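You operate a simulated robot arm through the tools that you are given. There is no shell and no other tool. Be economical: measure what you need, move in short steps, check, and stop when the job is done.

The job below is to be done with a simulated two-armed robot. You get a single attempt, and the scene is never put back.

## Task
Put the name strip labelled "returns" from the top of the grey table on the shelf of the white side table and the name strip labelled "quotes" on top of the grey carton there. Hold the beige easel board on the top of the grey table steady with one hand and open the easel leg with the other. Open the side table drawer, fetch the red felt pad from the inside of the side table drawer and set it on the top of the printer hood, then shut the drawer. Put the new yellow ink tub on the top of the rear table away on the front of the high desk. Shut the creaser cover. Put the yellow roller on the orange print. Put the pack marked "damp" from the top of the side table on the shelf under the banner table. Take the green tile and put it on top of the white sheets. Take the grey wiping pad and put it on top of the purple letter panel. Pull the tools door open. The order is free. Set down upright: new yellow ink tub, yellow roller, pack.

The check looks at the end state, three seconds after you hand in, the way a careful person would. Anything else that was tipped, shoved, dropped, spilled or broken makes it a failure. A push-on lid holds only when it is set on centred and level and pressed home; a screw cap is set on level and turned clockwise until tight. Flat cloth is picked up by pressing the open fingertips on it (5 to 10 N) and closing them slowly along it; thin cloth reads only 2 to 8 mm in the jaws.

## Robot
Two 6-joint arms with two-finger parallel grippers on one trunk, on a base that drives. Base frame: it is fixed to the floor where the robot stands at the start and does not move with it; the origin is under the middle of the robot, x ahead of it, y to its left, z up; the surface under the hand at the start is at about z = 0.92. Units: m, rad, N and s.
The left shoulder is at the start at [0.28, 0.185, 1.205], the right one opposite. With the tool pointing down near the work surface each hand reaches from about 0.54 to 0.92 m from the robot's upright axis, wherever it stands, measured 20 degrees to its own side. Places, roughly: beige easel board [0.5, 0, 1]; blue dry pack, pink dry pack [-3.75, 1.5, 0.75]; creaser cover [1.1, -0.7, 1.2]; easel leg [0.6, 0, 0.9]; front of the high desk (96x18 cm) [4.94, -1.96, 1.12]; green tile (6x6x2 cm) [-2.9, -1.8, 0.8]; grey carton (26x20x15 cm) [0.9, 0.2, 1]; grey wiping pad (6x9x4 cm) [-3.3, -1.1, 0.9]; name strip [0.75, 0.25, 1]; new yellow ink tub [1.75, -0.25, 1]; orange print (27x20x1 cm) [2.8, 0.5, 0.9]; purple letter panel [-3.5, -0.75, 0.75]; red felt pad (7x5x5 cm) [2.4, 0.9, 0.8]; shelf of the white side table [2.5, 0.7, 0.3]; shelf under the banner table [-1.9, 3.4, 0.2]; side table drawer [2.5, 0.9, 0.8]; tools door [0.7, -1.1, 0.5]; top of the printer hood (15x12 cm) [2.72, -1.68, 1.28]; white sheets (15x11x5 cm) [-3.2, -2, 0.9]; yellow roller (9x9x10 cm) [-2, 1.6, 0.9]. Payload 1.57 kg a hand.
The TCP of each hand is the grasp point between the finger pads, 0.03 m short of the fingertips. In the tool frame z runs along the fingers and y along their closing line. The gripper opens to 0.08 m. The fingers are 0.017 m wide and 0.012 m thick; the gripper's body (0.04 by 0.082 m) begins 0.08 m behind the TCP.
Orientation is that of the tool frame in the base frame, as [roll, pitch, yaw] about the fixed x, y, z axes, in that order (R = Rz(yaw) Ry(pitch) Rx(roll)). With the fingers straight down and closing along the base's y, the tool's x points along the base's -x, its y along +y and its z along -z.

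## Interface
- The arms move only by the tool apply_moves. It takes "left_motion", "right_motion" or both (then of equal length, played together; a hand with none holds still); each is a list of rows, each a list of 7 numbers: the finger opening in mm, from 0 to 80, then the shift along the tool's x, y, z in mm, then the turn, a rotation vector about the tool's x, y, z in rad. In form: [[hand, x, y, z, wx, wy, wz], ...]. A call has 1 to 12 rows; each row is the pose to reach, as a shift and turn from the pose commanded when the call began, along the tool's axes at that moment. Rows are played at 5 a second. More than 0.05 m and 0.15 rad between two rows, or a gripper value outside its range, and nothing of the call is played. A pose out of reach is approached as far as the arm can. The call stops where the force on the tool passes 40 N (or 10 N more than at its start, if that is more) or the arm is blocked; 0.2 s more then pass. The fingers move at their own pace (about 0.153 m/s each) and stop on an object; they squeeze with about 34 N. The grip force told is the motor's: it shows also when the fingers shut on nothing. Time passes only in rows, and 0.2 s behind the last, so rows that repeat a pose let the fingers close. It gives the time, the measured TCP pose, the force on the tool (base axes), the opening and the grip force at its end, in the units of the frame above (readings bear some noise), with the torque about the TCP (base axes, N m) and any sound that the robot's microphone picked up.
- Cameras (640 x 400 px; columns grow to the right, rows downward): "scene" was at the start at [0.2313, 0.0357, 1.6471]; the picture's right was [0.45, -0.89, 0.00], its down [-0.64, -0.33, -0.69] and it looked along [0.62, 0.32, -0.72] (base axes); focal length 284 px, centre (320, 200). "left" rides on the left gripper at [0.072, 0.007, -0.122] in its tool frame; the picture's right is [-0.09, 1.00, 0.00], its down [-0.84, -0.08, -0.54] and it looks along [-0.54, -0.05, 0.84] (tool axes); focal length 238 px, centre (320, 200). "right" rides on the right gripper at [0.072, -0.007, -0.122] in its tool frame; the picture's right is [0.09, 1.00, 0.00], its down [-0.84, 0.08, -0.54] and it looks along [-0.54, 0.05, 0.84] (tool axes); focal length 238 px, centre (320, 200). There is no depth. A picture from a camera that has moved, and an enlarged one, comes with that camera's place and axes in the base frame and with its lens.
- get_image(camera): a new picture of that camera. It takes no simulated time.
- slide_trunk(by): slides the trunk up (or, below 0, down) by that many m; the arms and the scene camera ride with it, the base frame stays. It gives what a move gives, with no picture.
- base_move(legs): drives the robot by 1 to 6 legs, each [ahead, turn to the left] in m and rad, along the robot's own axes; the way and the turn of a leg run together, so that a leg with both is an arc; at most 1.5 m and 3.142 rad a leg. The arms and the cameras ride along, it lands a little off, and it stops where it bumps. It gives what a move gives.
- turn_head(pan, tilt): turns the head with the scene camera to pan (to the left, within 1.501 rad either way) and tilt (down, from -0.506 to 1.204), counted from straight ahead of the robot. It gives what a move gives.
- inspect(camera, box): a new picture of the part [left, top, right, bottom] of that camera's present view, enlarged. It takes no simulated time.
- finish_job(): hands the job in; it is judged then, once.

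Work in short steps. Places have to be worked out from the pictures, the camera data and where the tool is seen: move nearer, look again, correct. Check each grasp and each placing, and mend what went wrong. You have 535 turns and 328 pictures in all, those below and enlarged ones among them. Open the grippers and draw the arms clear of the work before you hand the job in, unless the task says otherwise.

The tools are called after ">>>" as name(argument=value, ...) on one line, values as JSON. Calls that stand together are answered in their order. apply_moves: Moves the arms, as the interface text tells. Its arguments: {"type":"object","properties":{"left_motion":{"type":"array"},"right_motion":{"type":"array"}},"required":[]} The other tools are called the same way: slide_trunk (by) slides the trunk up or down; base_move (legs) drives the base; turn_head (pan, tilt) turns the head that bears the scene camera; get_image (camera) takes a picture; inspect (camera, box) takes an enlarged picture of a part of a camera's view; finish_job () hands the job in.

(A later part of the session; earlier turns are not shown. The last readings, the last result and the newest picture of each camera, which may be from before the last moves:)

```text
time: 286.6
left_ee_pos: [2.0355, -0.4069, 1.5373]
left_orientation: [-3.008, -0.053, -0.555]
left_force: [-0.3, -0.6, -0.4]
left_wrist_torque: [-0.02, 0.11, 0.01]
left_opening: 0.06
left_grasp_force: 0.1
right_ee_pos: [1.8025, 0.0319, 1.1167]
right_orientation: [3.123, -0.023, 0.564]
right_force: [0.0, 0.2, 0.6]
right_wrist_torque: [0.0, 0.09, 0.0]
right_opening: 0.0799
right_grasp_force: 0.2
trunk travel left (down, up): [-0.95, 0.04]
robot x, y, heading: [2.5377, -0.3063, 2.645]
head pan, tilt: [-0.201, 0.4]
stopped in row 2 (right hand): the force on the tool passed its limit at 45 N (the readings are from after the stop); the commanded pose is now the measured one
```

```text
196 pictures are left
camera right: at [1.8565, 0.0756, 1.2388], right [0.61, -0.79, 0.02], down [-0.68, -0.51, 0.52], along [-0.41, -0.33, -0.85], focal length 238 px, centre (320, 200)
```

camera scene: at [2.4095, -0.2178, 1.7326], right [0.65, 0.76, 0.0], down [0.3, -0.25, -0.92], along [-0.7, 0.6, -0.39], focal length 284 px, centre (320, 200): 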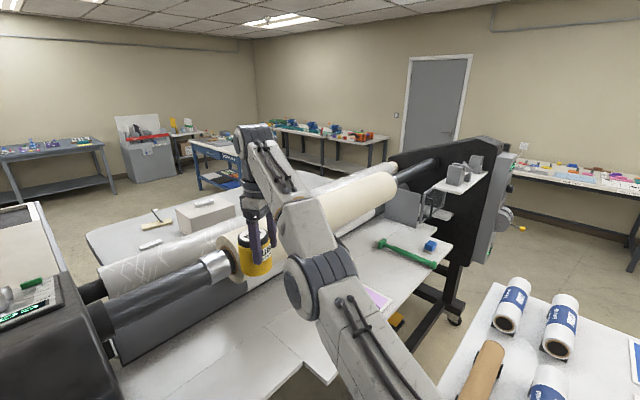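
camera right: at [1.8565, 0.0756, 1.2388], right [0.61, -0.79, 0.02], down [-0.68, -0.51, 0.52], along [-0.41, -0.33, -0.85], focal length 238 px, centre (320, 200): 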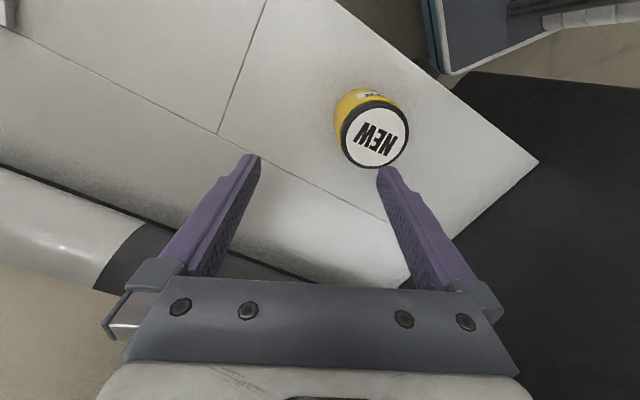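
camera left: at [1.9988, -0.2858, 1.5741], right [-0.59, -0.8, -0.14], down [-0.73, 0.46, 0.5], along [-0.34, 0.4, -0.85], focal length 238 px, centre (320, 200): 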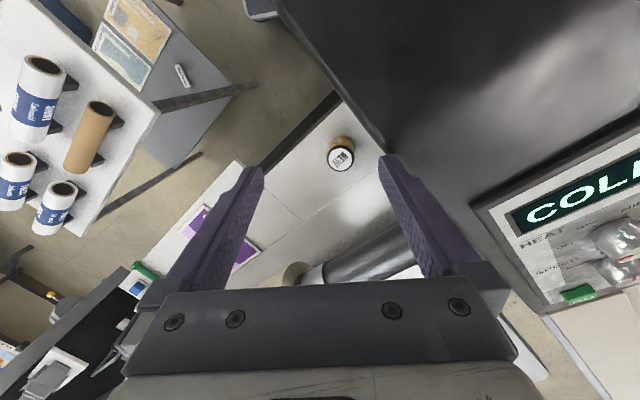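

>>> apply_moves(right_motion=[[80, 15, 15, 0, 0, 0, 0], [80, 25, 35, 0, 0, 0, 0], [80, 20, 58, 0, 0.018, -0.023, 0], [80, 12, 58, -10, 0.018, -0.023, 0]])

>>> get_image(camera="right")

```text
time: 287.6
left_ee_pos: [2.0336, -0.4063, 1.5356]
left_orientation: [-3.006, -0.055, -0.554]
left_force: [-0.4, 1.1, -0.2]
left_wrist_torque: [-0.01, -0.01, -0.02]
left_opening: 0.06
left_grasp_force: 0.0
right_ee_pos: [1.8422, -0.0115, 1.1268]
right_orientation: [3.141, -0.004, 0.562]
right_force: [-0.1, 0.5, -0.1]
right_wrist_torque: [0.02, 0.0, -0.01]
right_opening: 0.0802
right_grasp_force: 0.1
trunk travel left (down, up): [-0.95, 0.04]
robot x, y, heading: [2.5366, -0.3062, 2.646]
head pan, tilt: [-0.201, 0.4]
```

```text
195 pictures are left
camera right: at [1.8995, 0.0326, 1.2467], right [0.61, -0.79, 0.0], down [-0.67, -0.51, 0.54], along [-0.43, -0.33, -0.84], focal length 238 px, centre (320, 200)
```

right: 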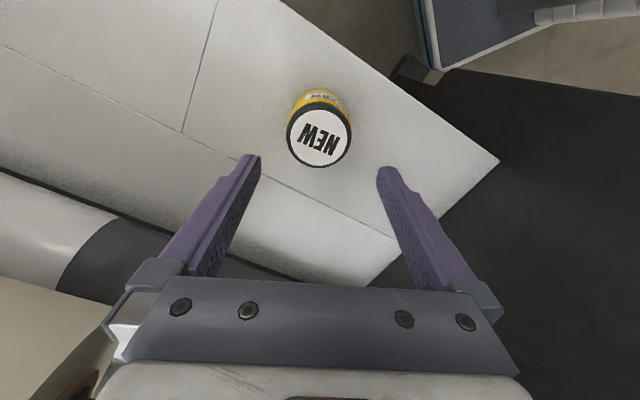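

Well centred now. I go down and grip.

>>> apply_moves(right_motion=[[80, -2, 0, 40, 0, 0, 0], [80, -2, 0, 80, 0, 0, 0], [80, -2, 0, 120, 0, 0, 0], [80, -2, 0, 148, 0, 0, 0], [40, -2, 0, 148, 0, 0, 0], [40, -2, 0, 148, 0, 0, 0], [40, -2, 0, 148, 0, 0, 0], [40, -2, 0, 128, 0, 0, 0], [40, -2, 0, 98, 0, 0, 0]])

>>> get_image(camera="right")

```text
time: 289.6
left_ee_pos: [2.0327, -0.4056, 1.5361]
left_orientation: [-3.006, -0.053, -0.555]
left_force: [0.1, -0.3, 0.8]
left_wrist_torque: [-0.01, -0.01, 0.01]
left_opening: 0.0604
left_grasp_force: 0.1
right_ee_pos: [1.8422, -0.0134, 1.0277]
right_orientation: [3.139, -0.002, 0.565]
right_force: [0.4, 0.0, -2.0]
right_wrist_torque: [0.01, -0.05, 0.02]
right_opening: 0.0707
right_grasp_force: 34.1
trunk travel left (down, up): [-0.95, 0.04]
robot x, y, heading: [2.5342, -0.3096, 2.643]
head pan, tilt: [-0.201, 0.4]
```

```text
194 pictures are left
camera right: at [1.8988, 0.0313, 1.149], right [0.61, -0.79, 0.0], down [-0.67, -0.51, 0.54], along [-0.43, -0.33, -0.84], focal length 238 px, centre (320, 200)
```

right: 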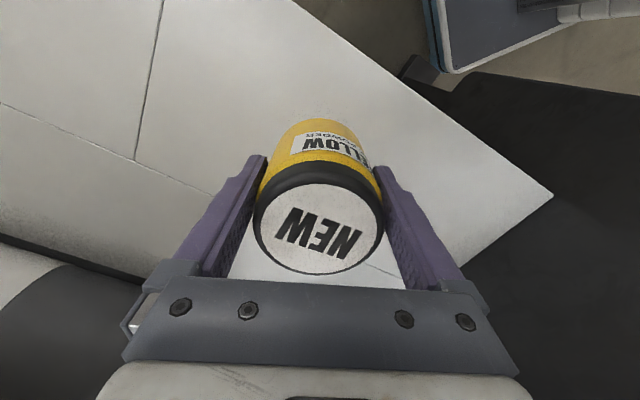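

Now it is gripped across the full 71 mm diameter. I lift gently in small steps away from the roll.

>>> apply_moves(right_motion=[[40, 15, 0, -15, 0, 0, 0], [40, 30, 0, -30, 0, 0, 0], [40, 45, 0, -48, 0, 0, 0], [40, 60, 0, -66, 0, 0, 0], [40, 75, 0, -85, 0, 0, 0], [40, 90, 0, -105, 0, 0, 0], [40, 105, 0, -125, 0, 0, 0], [40, 120, 0, -145, 0, 0, 0], [40, 135, 0, -165, 0, 0, 0], [40, 150, 0, -185, 0, 0, 0], [40, 165, 0, -205, 0, 0, 0], [40, 180, 0, -225, 0, 0, 0]])

```text
time: 292.2
left_ee_pos: [2.0319, -0.4065, 1.5358]
left_orientation: [-3.009, -0.051, -0.555]
left_force: [0.2, 0.1, -0.7]
left_wrist_torque: [0.05, -0.02, 0.01]
left_opening: 0.06
left_grasp_force: 0.0
right_ee_pos: [1.9941, 0.0836, 1.2536]
right_orientation: [3.141, -0.002, 0.564]
right_force: [0.1, -0.6, -3.5]
right_wrist_torque: [0.0, -0.03, 0.01]
right_opening: 0.0709
right_grasp_force: 34.0
trunk travel left (down, up): [-0.95, 0.04]
robot x, y, heading: [2.5357, -0.3092, 2.635]
head pan, tilt: [-0.201, 0.4]
```

>>> apply_moves(right_motion=[[40, 20, 0, -12, 0, 0, 0], [40, 40, 0, -24, 0, 0, 0], [40, 60, 0, -36, 0, 0, 0], [40, 80, 0, -48, 0, 0, 0], [40, 100, 0, -60, 0, 0, 0], [40, 120, 0, -72, 0, 0, 0], [40, 140, 0, -84, 0, 0, 0], [40, 160, 0, -96, 0, 0, 0]])

>>> base_move(legs=[[-0.5, 0], [0, -2.2]])

>>> turn_head(pan=-0.6, tilt=0.4)

>>> get_image(camera="scene")

```text
time: 294.0
left_ee_pos: [2.0333, -0.4069, 1.5363]
left_orientation: [-3.008, -0.054, -0.554]
left_force: [0.0, -0.5, 0.0]
left_wrist_torque: [0.0, -0.01, 0.01]
left_opening: 0.06
left_grasp_force: 0.0
right_ee_pos: [2.1272, 0.1694, 1.349]
right_orientation: [3.14, -0.003, 0.566]
right_force: [-0.1, -0.3, -2.9]
right_wrist_torque: [0.01, -0.01, 0.02]
right_opening: 0.0705
right_grasp_force: 33.7
trunk travel left (down, up): [-0.95, 0.04]
robot x, y, heading: [2.538, -0.3066, 2.645]
head pan, tilt: [-0.201, 0.4]
```

```text
time: 302.2
left_ee_pos: [3.1968, -0.0835, 1.5354]
left_orientation: [-3.007, -0.054, -2.756]
left_force: [-0.4, -0.2, 0.1]
left_wrist_torque: [0.0, -0.03, -0.02]
left_opening: 0.0599
left_grasp_force: 0.1
right_ee_pos: [3.6081, -0.5012, 1.3496]
right_orientation: [3.139, -0.001, -1.64]
right_force: [0.1, -0.3, -3.7]
right_wrist_torque: [0.01, -0.02, -0.02]
right_opening: 0.0708
right_grasp_force: 34.2
trunk travel left (down, up): [-0.95, 0.04]
robot x, y, heading: [2.9797, -0.5501, 0.447]
head pan, tilt: [-0.201, 0.4]
```

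```text
time: 303.1
left_ee_pos: [3.1986, -0.0829, 1.5359]
left_orientation: [-3.006, -0.055, -2.756]
left_force: [0.1, -0.7, -0.1]
left_wrist_torque: [-0.02, 0.01, 0.03]
left_opening: 0.0598
left_grasp_force: 0.1
right_ee_pos: [3.6078, -0.5007, 1.3495]
right_orientation: [3.139, -0.001, -1.639]
right_force: [0.7, -0.2, -3.4]
right_wrist_torque: [-0.02, 0.0, 0.03]
right_opening: 0.0708
right_grasp_force: 33.6
trunk travel left (down, up): [-0.95, 0.04]
robot x, y, heading: [2.9791, -0.5497, 0.438]
head pan, tilt: [-0.6, 0.4]
```

```text
193 pictures are left
camera scene: at [3.2152, -0.4972, 1.7326], right [-0.16, -0.99, 0.0], down [-0.38, 0.06, -0.92], along [0.91, -0.15, -0.39], focal length 284 px, centre (320, 200)
```

scene: 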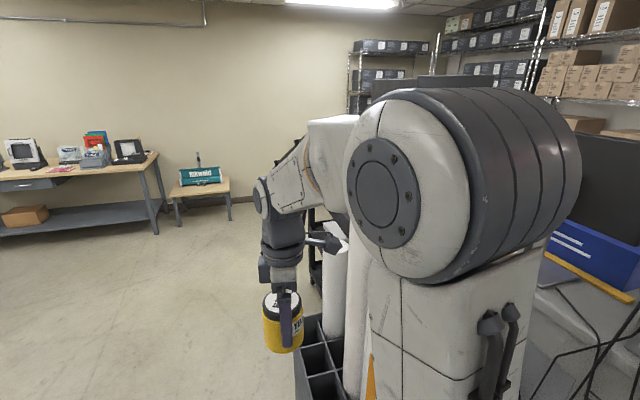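

>>> base_move(legs=[[1.1, 0], [0, -1.0]])

>>> turn_head(pan=-0.3, tilt=0.4)

>>> get_image(camera="scene")

```text
time: 311.2
left_ee_pos: [4.4758, -0.0178, 1.5348]
left_orientation: [-3.008, -0.055, 2.529]
left_force: [0.1, 1.1, 0.2]
left_wrist_torque: [0.0, 0.01, -0.02]
left_opening: 0.0601
left_grasp_force: 0.0
right_ee_pos: [4.3468, -0.5881, 1.3492]
right_orientation: [3.14, -0.001, -2.636]
right_force: [-0.3, -0.3, -2.6]
right_wrist_torque: [0.0, 0.06, 0.0]
right_opening: 0.0709
right_grasp_force: 33.8
trunk travel left (down, up): [-0.95, 0.04]
robot x, y, heading: [3.9669, -0.0896, -0.557]
head pan, tilt: [-0.6, 0.4]
```

```text
time: 312.0
left_ee_pos: [4.4767, -0.0186, 1.5352]
left_orientation: [-3.007, -0.053, 2.528]
left_force: [0.1, -0.2, -0.5]
left_wrist_torque: [-0.01, -0.03, 0.0]
left_opening: 0.0598
left_grasp_force: 0.0
right_ee_pos: [4.3462, -0.5891, 1.3501]
right_orientation: [3.14, -0.001, -2.637]
right_force: [-0.4, -0.4, -2.3]
right_wrist_torque: [0.01, 0.0, 0.0]
right_opening: 0.0706
right_grasp_force: 34.3
trunk travel left (down, up): [-0.95, 0.04]
robot x, y, heading: [3.9645, -0.0881, -0.561]
head pan, tilt: [-0.3, 0.4]
```

```text
192 pictures are left
camera scene: at [4.162, -0.2429, 1.7326], right [-0.76, -0.65, 0.0], down [-0.25, 0.3, -0.92], along [0.6, -0.7, -0.39], focal length 284 px, centre (320, 200)
```

scene: 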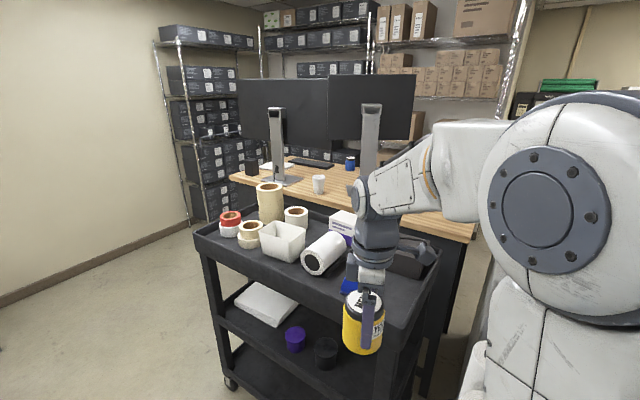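

>>> turn_head(pan=-1.45, tilt=0.4)

>>> get_image(camera="scene")

```text
time: 313.4
left_ee_pos: [4.4749, -0.0175, 1.5352]
left_orientation: [-3.01, -0.055, 2.527]
left_force: [0.7, 0.0, 0.0]
left_wrist_torque: [0.02, 0.0, 0.01]
left_opening: 0.06
left_grasp_force: 0.0
right_ee_pos: [4.3486, -0.5884, 1.3508]
right_orientation: [3.138, -0.003, -2.638]
right_force: [-0.1, 0.2, -2.7]
right_wrist_torque: [0.01, 0.06, -0.02]
right_opening: 0.0708
right_grasp_force: 34.4
trunk travel left (down, up): [-0.95, 0.04]
robot x, y, heading: [3.9671, -0.0853, -0.557]
head pan, tilt: [-1.45, 0.4]
```

```text
191 pictures are left
camera scene: at [4.0623, -0.2565, 1.7326], right [-0.91, 0.43, 0.0], down [0.17, 0.35, -0.92], along [-0.39, -0.83, -0.39], focal length 284 px, centre (320, 200)
```

scene: 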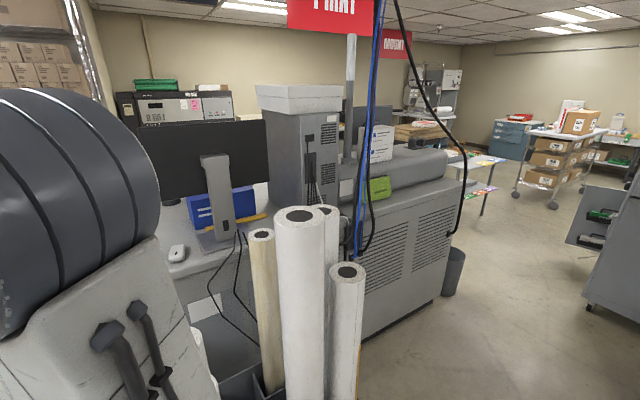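

The high desk's front is on its far side, reachable only from the south aisle. Since the felt pad also goes to that side, I first fetch the pad with the left hand, carrying the tub in the right. I drive to the north side of the side table.

>>> base_move(legs=[[0, 2.6], [1.4, 0], [0, 0.6]])

>>> turn_head(pan=0.3, tilt=0.6)

>>> get_image(camera="scene")

```text
time: 324.0
left_ee_pos: [3.1137, 0.8835, 1.5347]
left_orientation: [-3.007, -0.057, -1.137]
left_force: [0.1, 0.7, -0.4]
left_wrist_torque: [-0.03, -0.02, 0.04]
left_opening: 0.06
left_grasp_force: 0.1
right_ee_pos: [3.5112, 1.311, 1.3477]
right_orientation: [3.136, -0.001, -0.022]
right_force: [-0.1, 1.6, -3.3]
right_wrist_torque: [-0.05, -0.04, -0.01]
right_opening: 0.0708
right_grasp_force: 33.3
trunk travel left (down, up): [-0.95, 0.04]
robot x, y, heading: [3.5929, 0.6867, 2.061]
head pan, tilt: [-1.45, 0.4]
stopped in leg 2: the robot was blocked; the commanded pose is now the measured one
```

```text
time: 325.7
left_ee_pos: [3.1145, 0.8811, 1.5357]
left_orientation: [-3.008, -0.056, -1.138]
left_force: [-0.2, -0.8, 0.5]
left_wrist_torque: [0.0, 0.03, 0.0]
left_opening: 0.0601
left_grasp_force: 0.1
right_ee_pos: [3.5119, 1.3099, 1.3482]
right_orientation: [3.138, -0.001, -0.021]
right_force: [0.6, 0.0, -2.8]
right_wrist_torque: [0.02, -0.03, -0.02]
right_opening: 0.0706
right_grasp_force: 33.5
trunk travel left (down, up): [-0.95, 0.04]
robot x, y, heading: [3.5917, 0.6868, 2.061]
head pan, tilt: [0.3, 0.6]
```

```text
190 pictures are left
camera scene: at [3.4548, 0.8894, 1.7144], right [0.7, 0.71, 0.0], down [0.4, -0.4, -0.83], along [-0.59, 0.58, -0.56], focal length 284 px, centre (320, 200)
```

scene: 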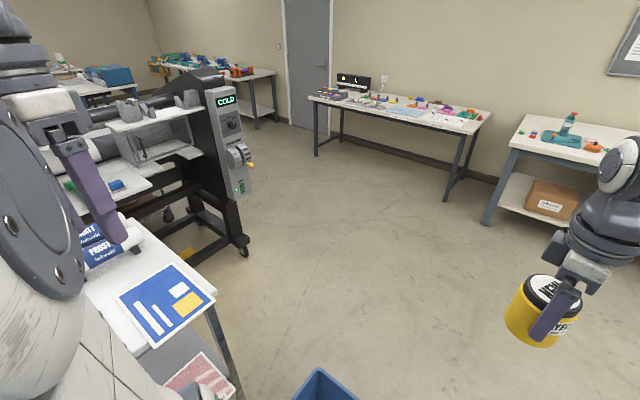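

The base bumped the blue bin lightly. I back off and go round it with more room.

>>> base_move(legs=[[-0.3, 0], [0, -0.7], [1.3, 0]])

>>> turn_head(pan=1.3, tilt=0.6)

>>> get_image(camera="scene")

```text
time: 335.8
left_ee_pos: [3.7858, 2.1665, 1.5365]
left_orientation: [-3.006, -0.055, -1.855]
left_force: [0.2, -0.8, 0.9]
left_wrist_torque: [-0.01, -0.01, -0.01]
left_opening: 0.0603
left_grasp_force: 0.0
right_ee_pos: [4.368, 2.2282, 1.3494]
right_orientation: [3.138, -0.002, -0.739]
right_force: [0.0, -0.9, -3.4]
right_wrist_torque: [-0.01, 0.02, -0.01]
right_opening: 0.0705
right_grasp_force: 34.1
trunk travel left (down, up): [-0.95, 0.04]
robot x, y, heading: [4.0197, 1.7026, 1.347]
head pan, tilt: [0.3, 0.6]
```

```text
time: 337.1
left_ee_pos: [3.7857, 2.1661, 1.535]
left_orientation: [-3.008, -0.055, -1.857]
left_force: [-0.4, -0.2, 0.2]
left_wrist_torque: [-0.01, 0.0, 0.02]
left_opening: 0.0601
left_grasp_force: 0.0
right_ee_pos: [4.3676, 2.2264, 1.3506]
right_orientation: [3.139, -0.001, -0.741]
right_force: [1.0, -0.4, -3.8]
right_wrist_torque: [-0.03, -0.03, -0.01]
right_opening: 0.0709
right_grasp_force: 34.0
trunk travel left (down, up): [-0.95, 0.04]
robot x, y, heading: [4.0195, 1.7003, 1.341]
head pan, tilt: [1.3, 0.6]
```

```text
189 pictures are left
camera scene: at [3.9764, 1.9022, 1.7144], right [0.48, 0.88, 0.0], down [0.5, -0.27, -0.83], along [-0.72, 0.39, -0.56], focal length 284 px, centre (320, 200)
```

scene: 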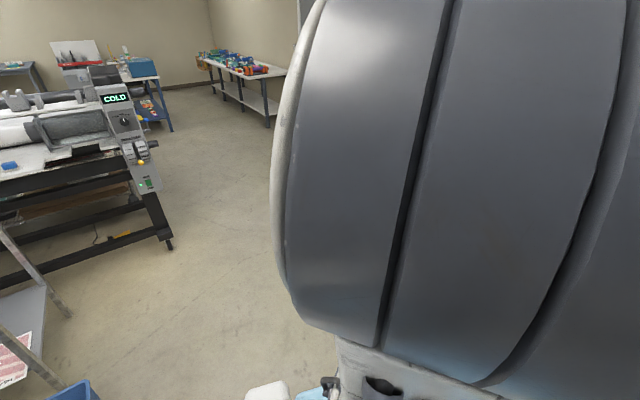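

>>> base_move(legs=[[0, 1.66], [1.4, 0], [0, 1.71]])

>>> turn_head(pan=0, tilt=0.7)

>>> get_image(camera="scene")

```text
time: 352.3
left_ee_pos: [2.9668, 1.4957, 1.5356]
left_orientation: [-3.007, -0.055, 1.53]
left_force: [-0.2, 0.2, -0.8]
left_wrist_torque: [0.03, 0.01, 0.01]
left_opening: 0.0603
left_grasp_force: 0.0
right_ee_pos: [2.419, 1.295, 1.3504]
right_orientation: [3.138, -0.002, 2.646]
right_force: [0.1, -0.3, -2.4]
right_wrist_torque: [0.0, 0.01, 0.0]
right_opening: 0.0707
right_grasp_force: 33.9
trunk travel left (down, up): [-0.95, 0.04]
robot x, y, heading: [2.6333, 1.8852, -1.554]
head pan, tilt: [1.3, 0.6]
```

```text
time: 353.7
left_ee_pos: [2.9675, 1.4962, 1.5351]
left_orientation: [-3.008, -0.056, 1.53]
left_force: [-0.1, 0.4, 0.4]
left_wrist_torque: [0.05, -0.01, 0.01]
left_opening: 0.0601
left_grasp_force: 0.1
right_ee_pos: [2.4181, 1.2953, 1.3496]
right_orientation: [3.138, 0.0, 2.648]
right_force: [-0.3, 0.7, -2.2]
right_wrist_torque: [0.03, -0.01, -0.01]
right_opening: 0.0707
right_grasp_force: 33.8
trunk travel left (down, up): [-0.95, 0.04]
robot x, y, heading: [2.6298, 1.8863, -1.555]
head pan, tilt: [0.0, 0.7]
```

```text
188 pictures are left
camera scene: at [2.6338, 1.6411, 1.7057], right [-1.0, -0.02, 0.0], down [-0.01, 0.64, -0.76], along [0.01, -0.76, -0.64], focal length 284 px, centre (320, 200)
```

scene: 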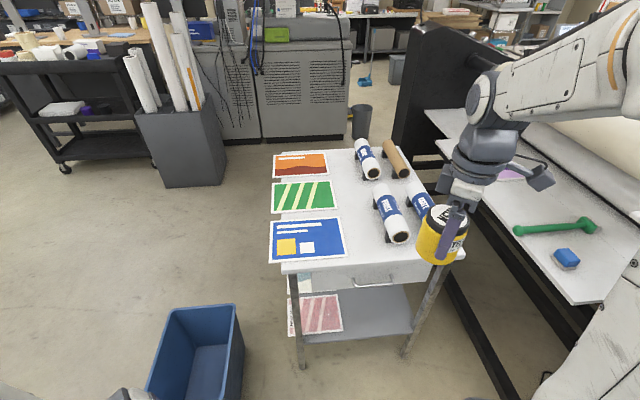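

The drawer front with its bar handle faces north: the handle is near (2.447, 1.04, 0.81). I turn a little so that it lies on the left hand's side.

>>> base_move(legs=[[0, -0.42]])

>>> turn_head(pan=0.25, tilt=0.85)

>>> get_image(camera="scene")

```text
time: 355.4
left_ee_pos: [2.7766, 1.3924, 1.5354]
left_orientation: [-3.008, -0.056, 1.11]
left_force: [0.2, 0.1, -0.3]
left_wrist_torque: [0.01, 0.0, 0.01]
left_opening: 0.06
left_grasp_force: 0.1
right_ee_pos: [2.1958, 1.4338, 1.3489]
right_orientation: [3.138, -0.002, 2.227]
right_force: [-0.2, 0.1, -2.0]
right_wrist_torque: [0.04, 0.0, 0.0]
right_opening: 0.0708
right_grasp_force: 34.0
trunk travel left (down, up): [-0.95, 0.04]
robot x, y, heading: [2.6283, 1.8884, -1.978]
head pan, tilt: [0.0, 0.7]
```

```text
time: 356.1
left_ee_pos: [2.7776, 1.3928, 1.5351]
left_orientation: [-3.008, -0.055, 1.109]
left_force: [-0.1, -0.2, 0.4]
left_wrist_torque: [0.02, -0.01, 0.02]
left_opening: 0.06
left_grasp_force: 0.0
right_ee_pos: [2.195, 1.4335, 1.3497]
right_orientation: [3.14, -0.001, 2.226]
right_force: [0.1, 0.0, -2.8]
right_wrist_torque: [0.03, 0.04, -0.01]
right_opening: 0.0706
right_grasp_force: 33.6
trunk travel left (down, up): [-0.95, 0.04]
robot x, y, heading: [2.6267, 1.8885, -1.975]
head pan, tilt: [0.25, 0.85]
```

```text
187 pictures are left
camera scene: at [2.5542, 1.6616, 1.6935], right [-0.99, 0.15, 0.0], down [0.12, 0.74, -0.66], along [-0.1, -0.65, -0.75], focal length 284 px, centre (320, 200)
```

scene: 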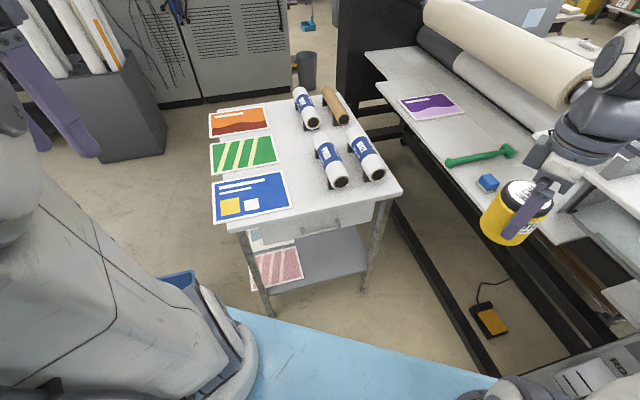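

>>> inspect(camera="scene", box=[220, 160, 420, 300])

```text
2.86 times, centred on (320, 230) of scene
camera zoom: at [2.5542, 1.6616, 1.6935], right [-0.99, 0.15, 0.0], down [0.12, 0.74, -0.66], along [-0.1, -0.65, -0.75], focal length 812 px, centre (320, 114)
```

zoom: 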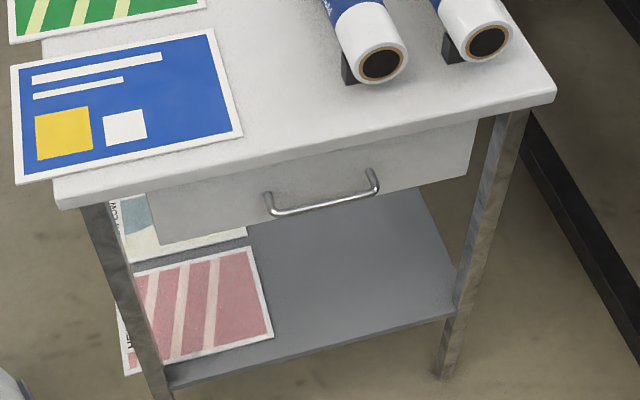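

The drawer lies under the top's overhang; the handle is near (2.457, 1.025, 0.775). I will pull it by driving straight back, so I reposition to face the drawer squarely (heading -1.435).

>>> base_move(legs=[[0, -1.166], [0.27, 0], [0, 1.706]])

>>> slide_trunk(by=-0.25)

>>> turn_head(pan=0.1, tilt=0.75)

>>> get_image(camera="scene")

```text
time: 362.9
left_ee_pos: [2.2462, 1.3885, 1.5357]
left_orientation: [-3.007, -0.057, 0.594]
left_force: [-0.6, -0.1, 0.1]
left_wrist_torque: [0.02, 0.04, 0.02]
left_opening: 0.0599
left_grasp_force: 0.1
right_ee_pos: [1.7547, 1.7324, 1.3481]
right_orientation: [3.14, -0.049, 1.678]
right_force: [-12.5, 22.0, 0.8]
right_wrist_torque: [-1.38, -0.67, -0.65]
right_opening: 0.0505
right_grasp_force: 6.2
trunk travel left (down, up): [-0.95, 0.04]
robot x, y, heading: [2.3642, 1.8896, -2.501]
head pan, tilt: [0.25, 0.85]
stopped in leg 3: the force on the tool passed its limit at 180 N (the readings are from after the stop); the commanded pose is now the measured one
```

```text
time: 363.4
left_ee_pos: [2.2473, 1.3876, 1.529]
left_orientation: [-3.005, -0.057, 0.592]
left_force: [-0.2, 0.0, -0.9]
left_wrist_torque: [-0.03, 0.01, -0.01]
left_opening: 0.0598
left_grasp_force: 0.1
right_ee_pos: [1.7549, 1.7309, 1.3423]
right_orientation: [-3.141, -0.05, 1.678]
right_force: [-3.1, 15.2, 0.9]
right_wrist_torque: [-1.06, 0.05, -0.13]
right_opening: 0.0437
right_grasp_force: 2.4
trunk travel left (down, up): [-0.943, 0.047]
robot x, y, heading: [2.3636, 1.8897, -2.502]
head pan, tilt: [0.25, 0.85]
stopped: the force on the tool passed its limit at 42 N (the readings are from after the stop); the commanded pose is now the measured one
```

```text
time: 364.1
left_ee_pos: [2.2458, 1.3896, 1.5296]
left_orientation: [-3.008, -0.056, 0.591]
left_force: [0.3, 0.0, -0.1]
left_wrist_torque: [0.01, -0.03, -0.03]
left_opening: 0.0602
left_grasp_force: 0.1
right_ee_pos: [1.7555, 1.7321, 1.3431]
right_orientation: [3.14, -0.046, 1.679]
right_force: [-0.3, 25.3, -3.4]
right_wrist_torque: [-1.57, -0.13, -0.2]
right_opening: 0.0437
right_grasp_force: 2.5
trunk travel left (down, up): [-0.943, 0.047]
robot x, y, heading: [2.363, 1.893, -2.501]
head pan, tilt: [0.099, 0.75]
```

```text
185 pictures are left
camera scene: at [2.1726, 1.7402, 1.6948], right [-0.68, 0.74, 0.0], down [0.5, 0.46, -0.73], along [-0.54, -0.5, -0.68], focal length 284 px, centre (320, 200)
```

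scene: 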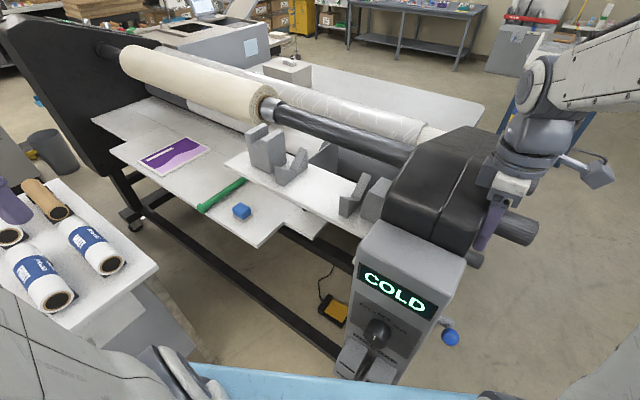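

The right hand swept into the laminator's end. I check the tub right away.

>>> get_image(camera="right")

>>> turn_head(pan=-0.5, tilt=0.9)

>>> get_image(camera="scene")

```text
184 pictures are left
camera right: at [1.7416, 1.7974, 1.4667], right [0.98, 0.2, 0.01], down [0.17, -0.85, 0.5], along [0.1, -0.49, -0.87], focal length 238 px, centre (320, 200)
```

right: 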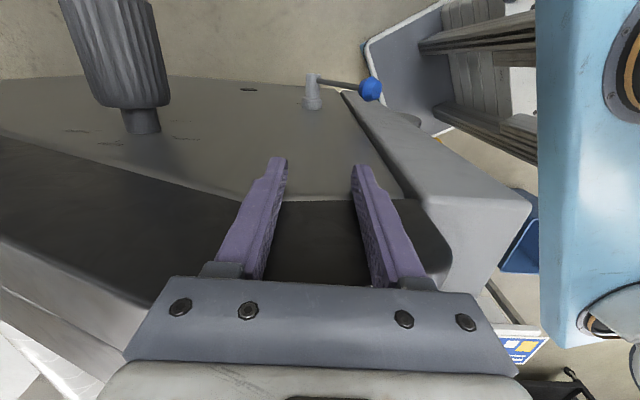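

```text
time: 365.1
left_ee_pos: [2.2473, 1.3889, 1.529]
left_orientation: [-3.006, -0.057, 0.594]
left_force: [0.1, -0.6, 0.0]
left_wrist_torque: [0.02, 0.0, 0.0]
left_opening: 0.0598
left_grasp_force: 0.0
right_ee_pos: [1.7564, 1.7319, 1.3441]
right_orientation: [3.139, -0.047, 1.678]
right_force: [2.0, 28.9, -8.6]
right_wrist_torque: [-1.69, -0.03, -0.2]
right_opening: 0.0433
right_grasp_force: 2.0
trunk travel left (down, up): [-0.943, 0.047]
robot x, y, heading: [2.3648, 1.8915, -2.498]
head pan, tilt: [-0.499, 0.901]
```

```text
183 pictures are left
camera scene: at [2.1588, 1.7856, 1.6829], right [-0.14, 0.99, 0.0], down [0.78, 0.11, -0.62], along [-0.61, -0.09, -0.78], focal length 284 px, centre (320, 200)
```

scene: 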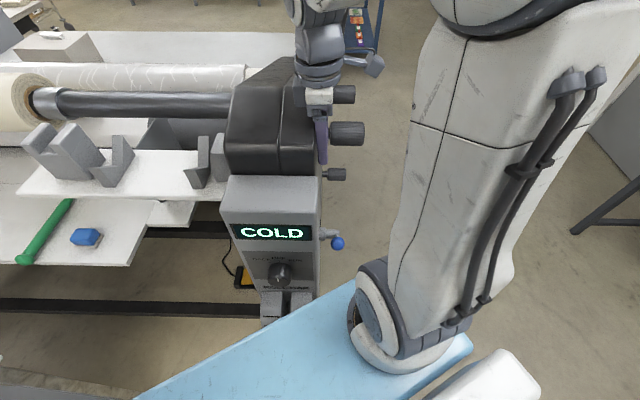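

The tub fell out of the hand. I free the right hand from the machine first, then look for the tub.

>>> apply_moves(right_motion=[[60, 25, 0, 0, 0, 0, 0], [60, 50, 0, 0, 0, 0, 0], [60, 80, 0, -20, 0, 0, 0], [60, 110, 0, -40, 0, 0, 0]])

>>> turn_head(pan=-0.9, tilt=0.7)

>>> get_image(camera="scene")

```text
time: 366.1
left_ee_pos: [2.2477, 1.3863, 1.5278]
left_orientation: [-3.005, -0.055, 0.595]
left_force: [-0.2, 0.0, -0.4]
left_wrist_torque: [-0.03, 0.01, 0.01]
left_opening: 0.0599
left_grasp_force: 0.1
right_ee_pos: [1.7446, 1.8375, 1.3882]
right_orientation: [-3.141, -0.045, 1.68]
right_force: [0.8, 0.0, 1.2]
right_wrist_torque: [-0.01, 0.03, 0.01]
right_opening: 0.0602
right_grasp_force: 0.0
trunk travel left (down, up): [-0.943, 0.047]
robot x, y, heading: [2.363, 1.889, -2.5]
head pan, tilt: [-0.499, 0.901]
```

```text
time: 367.0
left_ee_pos: [2.2468, 1.3874, 1.5288]
left_orientation: [-3.006, -0.056, 0.594]
left_force: [1.0, -0.2, -0.5]
left_wrist_torque: [-0.02, 0.03, 0.03]
left_opening: 0.0602
left_grasp_force: 0.1
right_ee_pos: [1.7442, 1.8376, 1.3885]
right_orientation: [-3.141, -0.047, 1.679]
right_force: [0.5, -0.1, 0.2]
right_wrist_torque: [0.04, 0.0, -0.02]
right_opening: 0.06
right_grasp_force: 0.1
trunk travel left (down, up): [-0.943, 0.047]
robot x, y, heading: [2.3649, 1.8883, -2.493]
head pan, tilt: [-0.901, 0.7]
```

```text
182 pictures are left
camera scene: at [2.1518, 1.8156, 1.699], right [0.25, 0.97, 0.0], down [0.62, -0.16, -0.76], along [-0.74, 0.19, -0.64], focal length 284 px, centre (320, 200)
```

scene: 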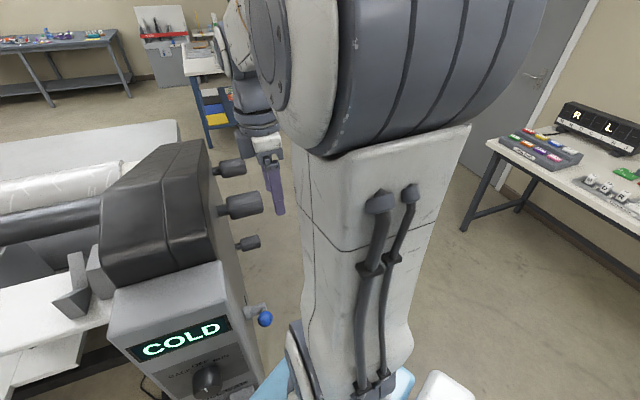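

>>> get_image(camera="right")

>>> turn_head(pan=-1.5, tilt=0.8)

>>> get_image(camera="scene")

```text
181 pictures are left
camera right: at [1.7307, 1.9026, 1.5117], right [0.98, 0.2, 0.0], down [0.17, -0.85, 0.5], along [0.1, -0.49, -0.86], focal length 238 px, centre (320, 200)
```

right: 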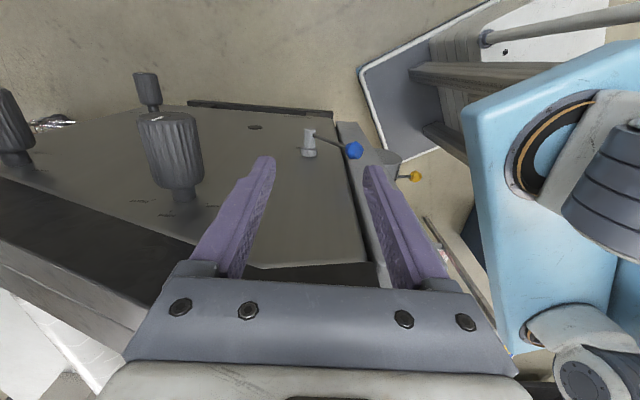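

```text
time: 368.0
left_ee_pos: [2.2478, 1.3875, 1.5278]
left_orientation: [-3.006, -0.055, 0.595]
left_force: [1.2, 0.3, 0.6]
left_wrist_torque: [0.02, -0.03, 0.0]
left_opening: 0.0602
left_grasp_force: 0.1
right_ee_pos: [1.7433, 1.8379, 1.3888]
right_orientation: [-3.14, -0.047, 1.678]
right_force: [0.5, -0.5, 0.6]
right_wrist_torque: [0.02, 0.0, 0.01]
right_opening: 0.0601
right_grasp_force: 0.0
trunk travel left (down, up): [-0.943, 0.047]
robot x, y, heading: [2.3633, 1.8936, -2.504]
head pan, tilt: [-1.499, 0.799]
```

```text
180 pictures are left
camera scene: at [2.181, 1.8549, 1.6908], right [0.75, 0.66, 0.0], down [0.47, -0.54, -0.7], along [-0.46, 0.53, -0.72], focal length 284 px, centre (320, 200)
```

scene: 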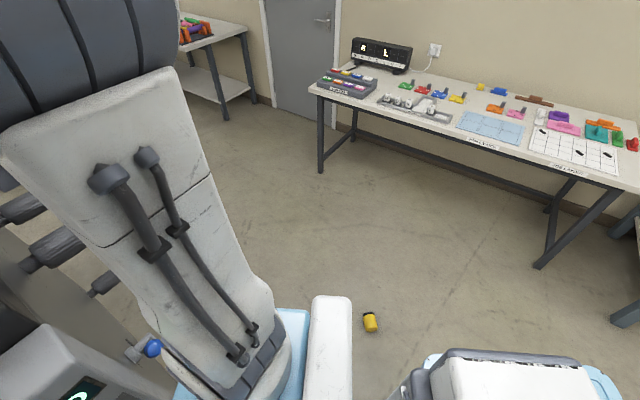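

The tub lies on the floor near (1.98, 2.53). I zoom in to see whether it is intact.

>>> inspect(camera="scene", box=[330, 290, 410, 350])

```text
6.67 times, centred on (370, 320) of scene
camera zoom: at [2.181, 1.8549, 1.6908], right [0.75, 0.66, 0.0], down [0.47, -0.54, -0.7], along [-0.46, 0.53, -0.72], focal length 1894 px, centre (-13, -600)
```

zoom: 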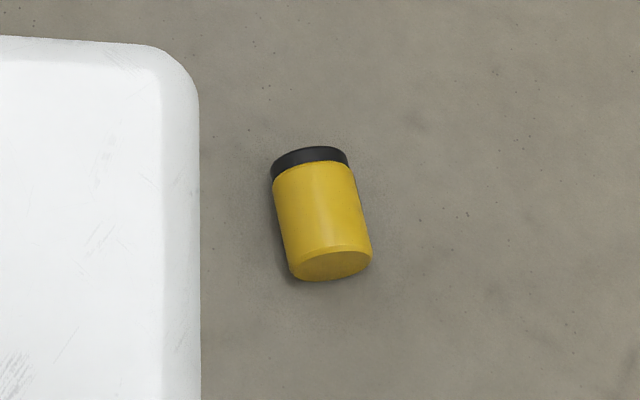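

The tub is intact with its lid on, just lying on its side, so it can be recovered. I back away from the laminator and turn to face it.

>>> base_move(legs=[[-0.28, 0]])

>>> base_move(legs=[[0, -1.18]])

>>> turn_head(pan=-0.15, tilt=1.0)

>>> get_image(camera="scene")

```text
time: 369.9
left_ee_pos: [2.472, 1.5548, 1.5271]
left_orientation: [-3.007, -0.056, 0.593]
left_force: [-0.9, 0.1, -1.4]
left_wrist_torque: [0.02, -0.01, 0.01]
left_opening: 0.06
left_grasp_force: 0.1
right_ee_pos: [1.9695, 2.0072, 1.3888]
right_orientation: [-3.141, -0.048, 1.678]
right_force: [1.0, 0.3, -0.5]
right_wrist_torque: [0.02, 0.03, 0.0]
right_opening: 0.0599
right_grasp_force: 0.1
trunk travel left (down, up): [-0.943, 0.047]
robot x, y, heading: [2.5855, 2.0599, -2.5]
head pan, tilt: [-1.499, 0.799]
```

```text
time: 373.3
left_ee_pos: [2.0763, 1.9739, 1.529]
left_orientation: [-3.006, -0.055, -0.585]
left_force: [-0.3, 0.6, -1.0]
left_wrist_torque: [0.0, 0.01, -0.01]
left_opening: 0.0598
left_grasp_force: 0.1
right_ee_pos: [2.3017, 2.61, 1.3885]
right_orientation: [-3.14, -0.048, 0.501]
right_force: [0.2, 0.8, -0.2]
right_wrist_torque: [0.0, 0.01, 0.01]
right_opening: 0.0598
right_grasp_force: 0.0
trunk travel left (down, up): [-0.943, 0.047]
robot x, y, heading: [2.5872, 2.061, 2.608]
head pan, tilt: [-1.499, 0.799]
```

```text
time: 374.8
left_ee_pos: [2.0786, 1.973, 1.5287]
left_orientation: [-3.005, -0.057, -0.584]
left_force: [-0.4, 0.0, -0.1]
left_wrist_torque: [0.0, 0.0, 0.0]
left_opening: 0.0599
left_grasp_force: 0.0
right_ee_pos: [2.3019, 2.6108, 1.3876]
right_orientation: [-3.141, -0.047, 0.501]
right_force: [-0.6, 0.0, 0.4]
right_wrist_torque: [-0.03, -0.05, 0.02]
right_opening: 0.0599
right_grasp_force: 0.1
trunk travel left (down, up): [-0.943, 0.047]
robot x, y, heading: [2.5915, 2.0604, 2.606]
head pan, tilt: [-0.15, 1.0]
```

```text
178 pictures are left
camera scene: at [2.3954, 2.1841, 1.6756], right [0.63, 0.77, 0.0], down [0.65, -0.53, -0.54], along [-0.42, 0.34, -0.84], focal length 284 px, centre (320, 200)
```

scene: 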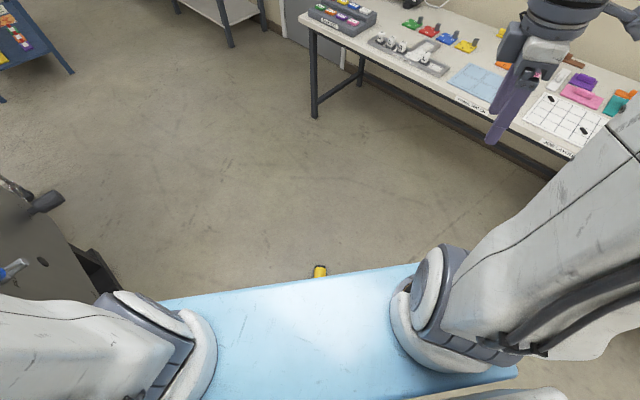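

The tub lies at (1.97, 2.53), lid pointing away from me. I lower the trunk to floor-working height.

>>> slide_trunk(by=-0.4)

>>> slide_trunk(by=-0.4)

>>> slide_trunk(by=-0.14)

>>> apply_moves(right_motion=[[80, 0, 0, 0, 0, 0, -0.146], [80, 0, 0, 0, 0, 0, -0.292], [80, 0, 0, 0, 0, 0, -0.438], [80, 0, 0, 0, 0, 0, -0.584], [80, 0, 0, 0, 0, 0, -0.73], [80, 0, 0, 0, 0, 0, -0.876], [80, 0, 0, 0, 0, 0, -1.02], [80, 0, 0, 0, 0, 0, -1.168], [80, 0, 0, 0, 0, 0, -1.314], [80, 0, 0, 0, 0, 0, -1.46], [80, 0, 0, 0, 0, 0, -1.606], [80, 0, 0, 0, 0, 0, -1.75]])

```text
time: 378.6
left_ee_pos: [2.0774, 1.974, 1.1286]
left_orientation: [-3.005, -0.055, -0.584]
left_force: [0.7, -0.3, 0.2]
left_wrist_torque: [0.0, -0.01, -0.01]
left_opening: 0.06
left_grasp_force: 0.1
right_ee_pos: [2.3023, 2.6094, 0.9887]
right_orientation: [3.141, -0.047, 0.5]
right_force: [-0.2, -0.6, -0.3]
right_wrist_torque: [-0.01, 0.01, 0.0]
right_opening: 0.0601
right_grasp_force: 0.0
trunk travel left (down, up): [-0.543, 0.447]
robot x, y, heading: [2.5892, 2.0613, 2.608]
head pan, tilt: [-0.15, 1.0]
```

```text
time: 382.4
left_ee_pos: [2.0776, 1.9737, 0.7282]
left_orientation: [-3.005, -0.055, -0.584]
left_force: [-0.2, -0.2, 0.0]
left_wrist_torque: [0.0, 0.03, -0.03]
left_opening: 0.0601
left_grasp_force: 0.1
right_ee_pos: [2.3018, 2.6111, 0.5881]
right_orientation: [3.141, -0.048, 0.501]
right_force: [-0.1, -0.2, -0.1]
right_wrist_torque: [0.0, -0.01, 0.01]
right_opening: 0.06
right_grasp_force: 0.0
trunk travel left (down, up): [-0.143, 0.847]
robot x, y, heading: [2.5833, 2.0621, 2.606]
head pan, tilt: [-0.15, 1.0]
```

```text
time: 384.1
left_ee_pos: [2.0776, 1.9737, 0.5883]
left_orientation: [-3.007, -0.055, -0.585]
left_force: [-0.1, 0.0, -0.5]
left_wrist_torque: [-0.01, 0.0, 0.02]
left_opening: 0.0599
left_grasp_force: 0.0
right_ee_pos: [2.303, 2.61, 0.4487]
right_orientation: [3.142, -0.046, 0.5]
right_force: [-0.5, 0.2, -0.2]
right_wrist_torque: [0.01, 0.01, -0.01]
right_opening: 0.0602
right_grasp_force: 0.1
trunk travel left (down, up): [-0.003, 0.987]
robot x, y, heading: [2.5881, 2.056, 2.609]
head pan, tilt: [-0.15, 1.0]
```

```text
time: 386.7
left_ee_pos: [2.0788, 1.9739, 0.5871]
left_orientation: [-3.006, -0.054, -0.585]
left_force: [-1.2, -0.2, -0.5]
left_wrist_torque: [-0.02, 0.01, 0.02]
left_opening: 0.06
left_grasp_force: 0.0
right_ee_pos: [2.2571, 2.57, 0.4411]
right_orientation: [3.076, 0.004, 2.236]
right_force: [-0.6, -0.5, -0.1]
right_wrist_torque: [0.02, 0.01, 0.04]
right_opening: 0.0801
right_grasp_force: 0.0
right hand out of reach, approached as far as the arm can: row 11, 12
trunk travel left (down, up): [-0.003, 0.987]
robot x, y, heading: [2.5899, 2.0625, 2.606]
head pan, tilt: [-0.15, 1.0]
```

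The wrist nearly reaches the flipped orientation; nearer the tub it will. I move the right hand above the tub and look.

>>> apply_moves(right_motion=[[80, 18, -31, 15, 0, 0, -0.04], [80, 36, -62, 30, 0, 0, -0.08], [80, 55, -94, 45, 0, 0, -0.12], [80, 73, -125, 60, 0, 0, -0.16], [80, 91, -156, 75, 0, 0, -0.2], [80, 109, -188, 90, 0, 0, -0.24], [80, 127, -219, 110, 0, 0, -0.28], [80, 146, -251, 130, 0, 0, -0.31]])

>>> get_image(camera="right")

>>> get_image(camera="scene")

```text
time: 388.5
left_ee_pos: [2.0776, 1.9744, 0.5878]
left_orientation: [-3.006, -0.055, -0.586]
left_force: [0.8, -0.2, -0.1]
left_wrist_torque: [0.02, 0.02, 0.01]
left_opening: 0.0598
left_grasp_force: 0.0
right_ee_pos: [1.975, 2.5301, 0.2967]
right_orientation: [3.103, 0.022, 2.561]
right_force: [-0.2, -0.3, -0.7]
right_wrist_torque: [0.02, 0.0, 0.03]
right_opening: 0.0799
right_grasp_force: 0.0
trunk travel left (down, up): [-0.003, 0.987]
robot x, y, heading: [2.5856, 2.0595, 2.608]
head pan, tilt: [-0.15, 1.0]
```

```text
177 pictures are left
camera right: at [1.9067, 2.5601, 0.416], right [0.47, 0.88, 0.04], down [0.72, -0.41, 0.56], along [0.51, -0.23, -0.83], focal length 238 px, centre (320, 200)
```

right: 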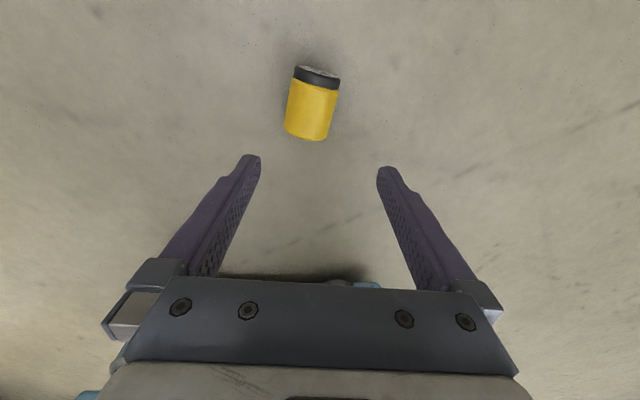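

```text
176 pictures are left
camera scene: at [2.3955, 2.184, 0.7357], right [0.63, 0.77, 0.0], down [0.65, -0.53, -0.54], along [-0.42, 0.34, -0.84], focal length 284 px, centre (320, 200)
```

scene: 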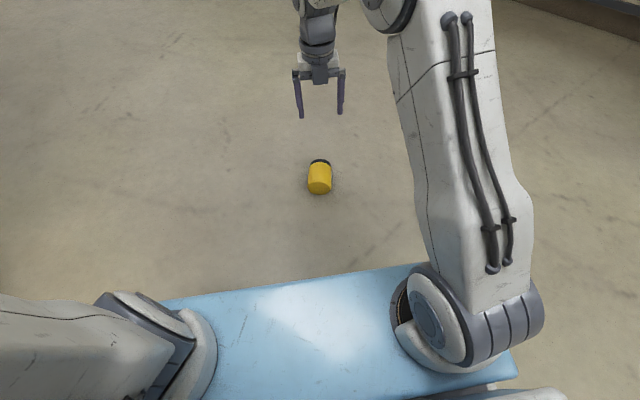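

>>> apply_moves(right_motion=[[80, -3, -1, 40, 0.02, 0.01, 0.05], [80, -7, -2, 80, 0.039, 0.022, 0.1], [80, -7, -2, 120, 0.039, 0.022, 0.1], [80, -7, -2, 160, 0.039, 0.022, 0.1]])

>>> get_image(camera="right")

```text
time: 389.5
left_ee_pos: [2.0781, 1.9734, 0.5884]
left_orientation: [-3.005, -0.056, -0.586]
left_force: [-0.1, -0.1, 0.3]
left_wrist_torque: [0.01, 0.02, -0.03]
left_opening: 0.0601
left_grasp_force: 0.0
right_ee_pos: [1.9863, 2.5269, 0.1395]
right_orientation: [3.137, -0.005, 2.46]
right_force: [0.9, -0.2, -0.5]
right_wrist_torque: [0.01, 0.01, 0.01]
right_opening: 0.0803
right_grasp_force: 0.0
trunk travel left (down, up): [-0.003, 0.987]
robot x, y, heading: [2.5854, 2.0577, 2.605]
head pan, tilt: [-0.15, 1.0]
```

```text
175 pictures are left
camera right: at [1.9258, 2.5662, 0.2591], right [0.56, 0.83, 0.0], down [0.7, -0.47, 0.54], along [0.45, -0.3, -0.84], focal length 238 px, centre (320, 200)
```

right: 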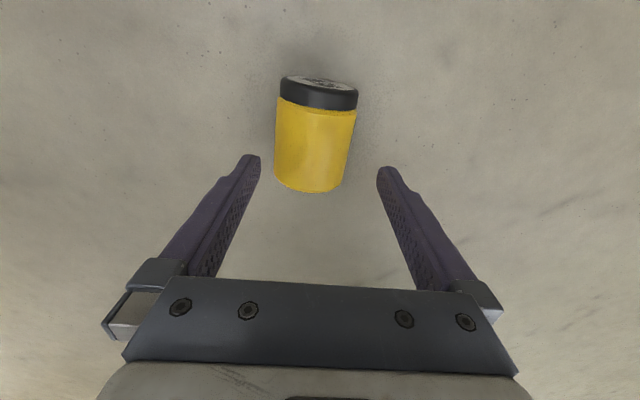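

Well aligned. I go down, grip, and lift it.

>>> apply_moves(right_motion=[[80, -3, -4, 40, 0, 0, 0], [80, -3, -4, 75, 0, 0, 0], [80, -3, -4, 94, 0, 0, 0], [40, -3, -4, 94, 0, 0, 0], [40, -3, -4, 94, 0, 0, 0], [40, -3, -4, 94, 0, 0, 0], [40, -3, -4, 64, 0, 0, 0], [40, -3, -4, 24, 0, 0, 0], [40, -3, -4, -16, 0, 0, 0], [40, -3, -4, -56, 0, 0, 0], [40, -3, -4, -96, 0, 0, 0]])

>>> get_image(camera="right")

```text
time: 391.9
left_ee_pos: [2.077, 1.973, 0.589]
left_orientation: [-3.006, -0.056, -0.586]
left_force: [0.4, -0.6, 0.2]
left_wrist_torque: [0.03, 0.02, 0.0]
left_opening: 0.0601
left_grasp_force: 0.1
right_ee_pos: [1.9886, 2.5221, 0.2336]
right_orientation: [3.135, -0.001, 2.461]
right_force: [-0.4, 0.2, -3.3]
right_wrist_torque: [-0.03, 0.0, 0.01]
right_opening: 0.0706
right_grasp_force: 34.3
trunk travel left (down, up): [-0.003, 0.987]
robot x, y, heading: [2.5835, 2.057, 2.613]
head pan, tilt: [-0.15, 1.0]
```

```text
174 pictures are left
camera right: at [1.9274, 2.5609, 0.3544], right [0.56, 0.83, 0.0], down [0.7, -0.47, 0.54], along [0.45, -0.3, -0.84], focal length 238 px, centre (320, 200)
```

right: 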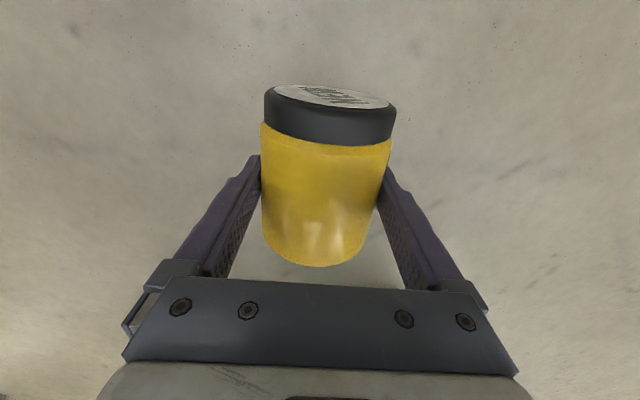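

The tub is held firmly across 70.6 mm, lid to the +x side of the tool. I raise the trunk again and tuck the right hand close to the body.

>>> slide_trunk(by=0.4)

>>> slide_trunk(by=0.3)

>>> apply_moves(right_motion=[[40, -20, 8, -20, 0, 0, 0], [40, -40, 16, -40, 0, 0, 0], [40, -60, 24, -60, 0, 0, 0.05], [40, -80, 32, -80, 0, 0, 0.1], [40, -100, 40, -100, 0, 0, 0.15], [40, -120, 48, -120, 0, 0, 0.2], [40, -140, 56, -140, 0, 0, 0.25], [40, -160, 64, -160, 0, 0, 0.3], [40, -180, 72, -180, 0, 0, 0.35], [40, -200, 80, -200, 0, 0, 0.4]])

```text
time: 395.7
left_ee_pos: [2.0776, 1.9735, 0.9878]
left_orientation: [-3.005, -0.055, -0.584]
left_force: [0.1, 0.7, 0.9]
left_wrist_torque: [0.01, 0.01, 0.0]
left_opening: 0.06
left_grasp_force: 0.0
right_ee_pos: [1.9879, 2.5214, 0.6339]
right_orientation: [3.137, -0.002, 2.462]
right_force: [-0.3, -0.5, -2.3]
right_wrist_torque: [-0.03, -0.03, 0.03]
right_opening: 0.0703
right_grasp_force: 33.8
trunk travel left (down, up): [-0.403, 0.587]
robot x, y, heading: [2.5882, 2.0576, 2.605]
head pan, tilt: [-0.15, 1.0]
```

```text
time: 398.7
left_ee_pos: [2.0772, 1.9742, 1.2879]
left_orientation: [-3.005, -0.056, -0.583]
left_force: [-0.2, 0.3, -0.2]
left_wrist_torque: [0.01, -0.01, 0.02]
left_opening: 0.06
left_grasp_force: 0.0
right_ee_pos: [1.9872, 2.5226, 0.9343]
right_orientation: [3.138, -0.002, 2.46]
right_force: [0.5, -0.6, -2.5]
right_wrist_torque: [-0.04, 0.02, 0.0]
right_opening: 0.0705
right_grasp_force: 34.1
trunk travel left (down, up): [-0.703, 0.287]
robot x, y, heading: [2.5866, 2.0593, 2.607]
head pan, tilt: [-0.15, 1.0]
```

```text
time: 400.9
left_ee_pos: [2.0774, 1.9739, 1.2882]
left_orientation: [-3.005, -0.056, -0.585]
left_force: [-0.7, -0.3, 0.6]
left_wrist_torque: [0.01, -0.01, 0.0]
left_opening: 0.0601
left_grasp_force: 0.0
right_ee_pos: [2.1925, 2.4582, 1.1334]
right_orientation: [3.138, -0.002, 2.061]
right_force: [-0.6, -0.3, -3.1]
right_wrist_torque: [-0.03, -0.03, -0.01]
right_opening: 0.0702
right_grasp_force: 34.6
trunk travel left (down, up): [-0.703, 0.287]
robot x, y, heading: [2.589, 2.0566, 2.602]
head pan, tilt: [-0.15, 1.0]
```

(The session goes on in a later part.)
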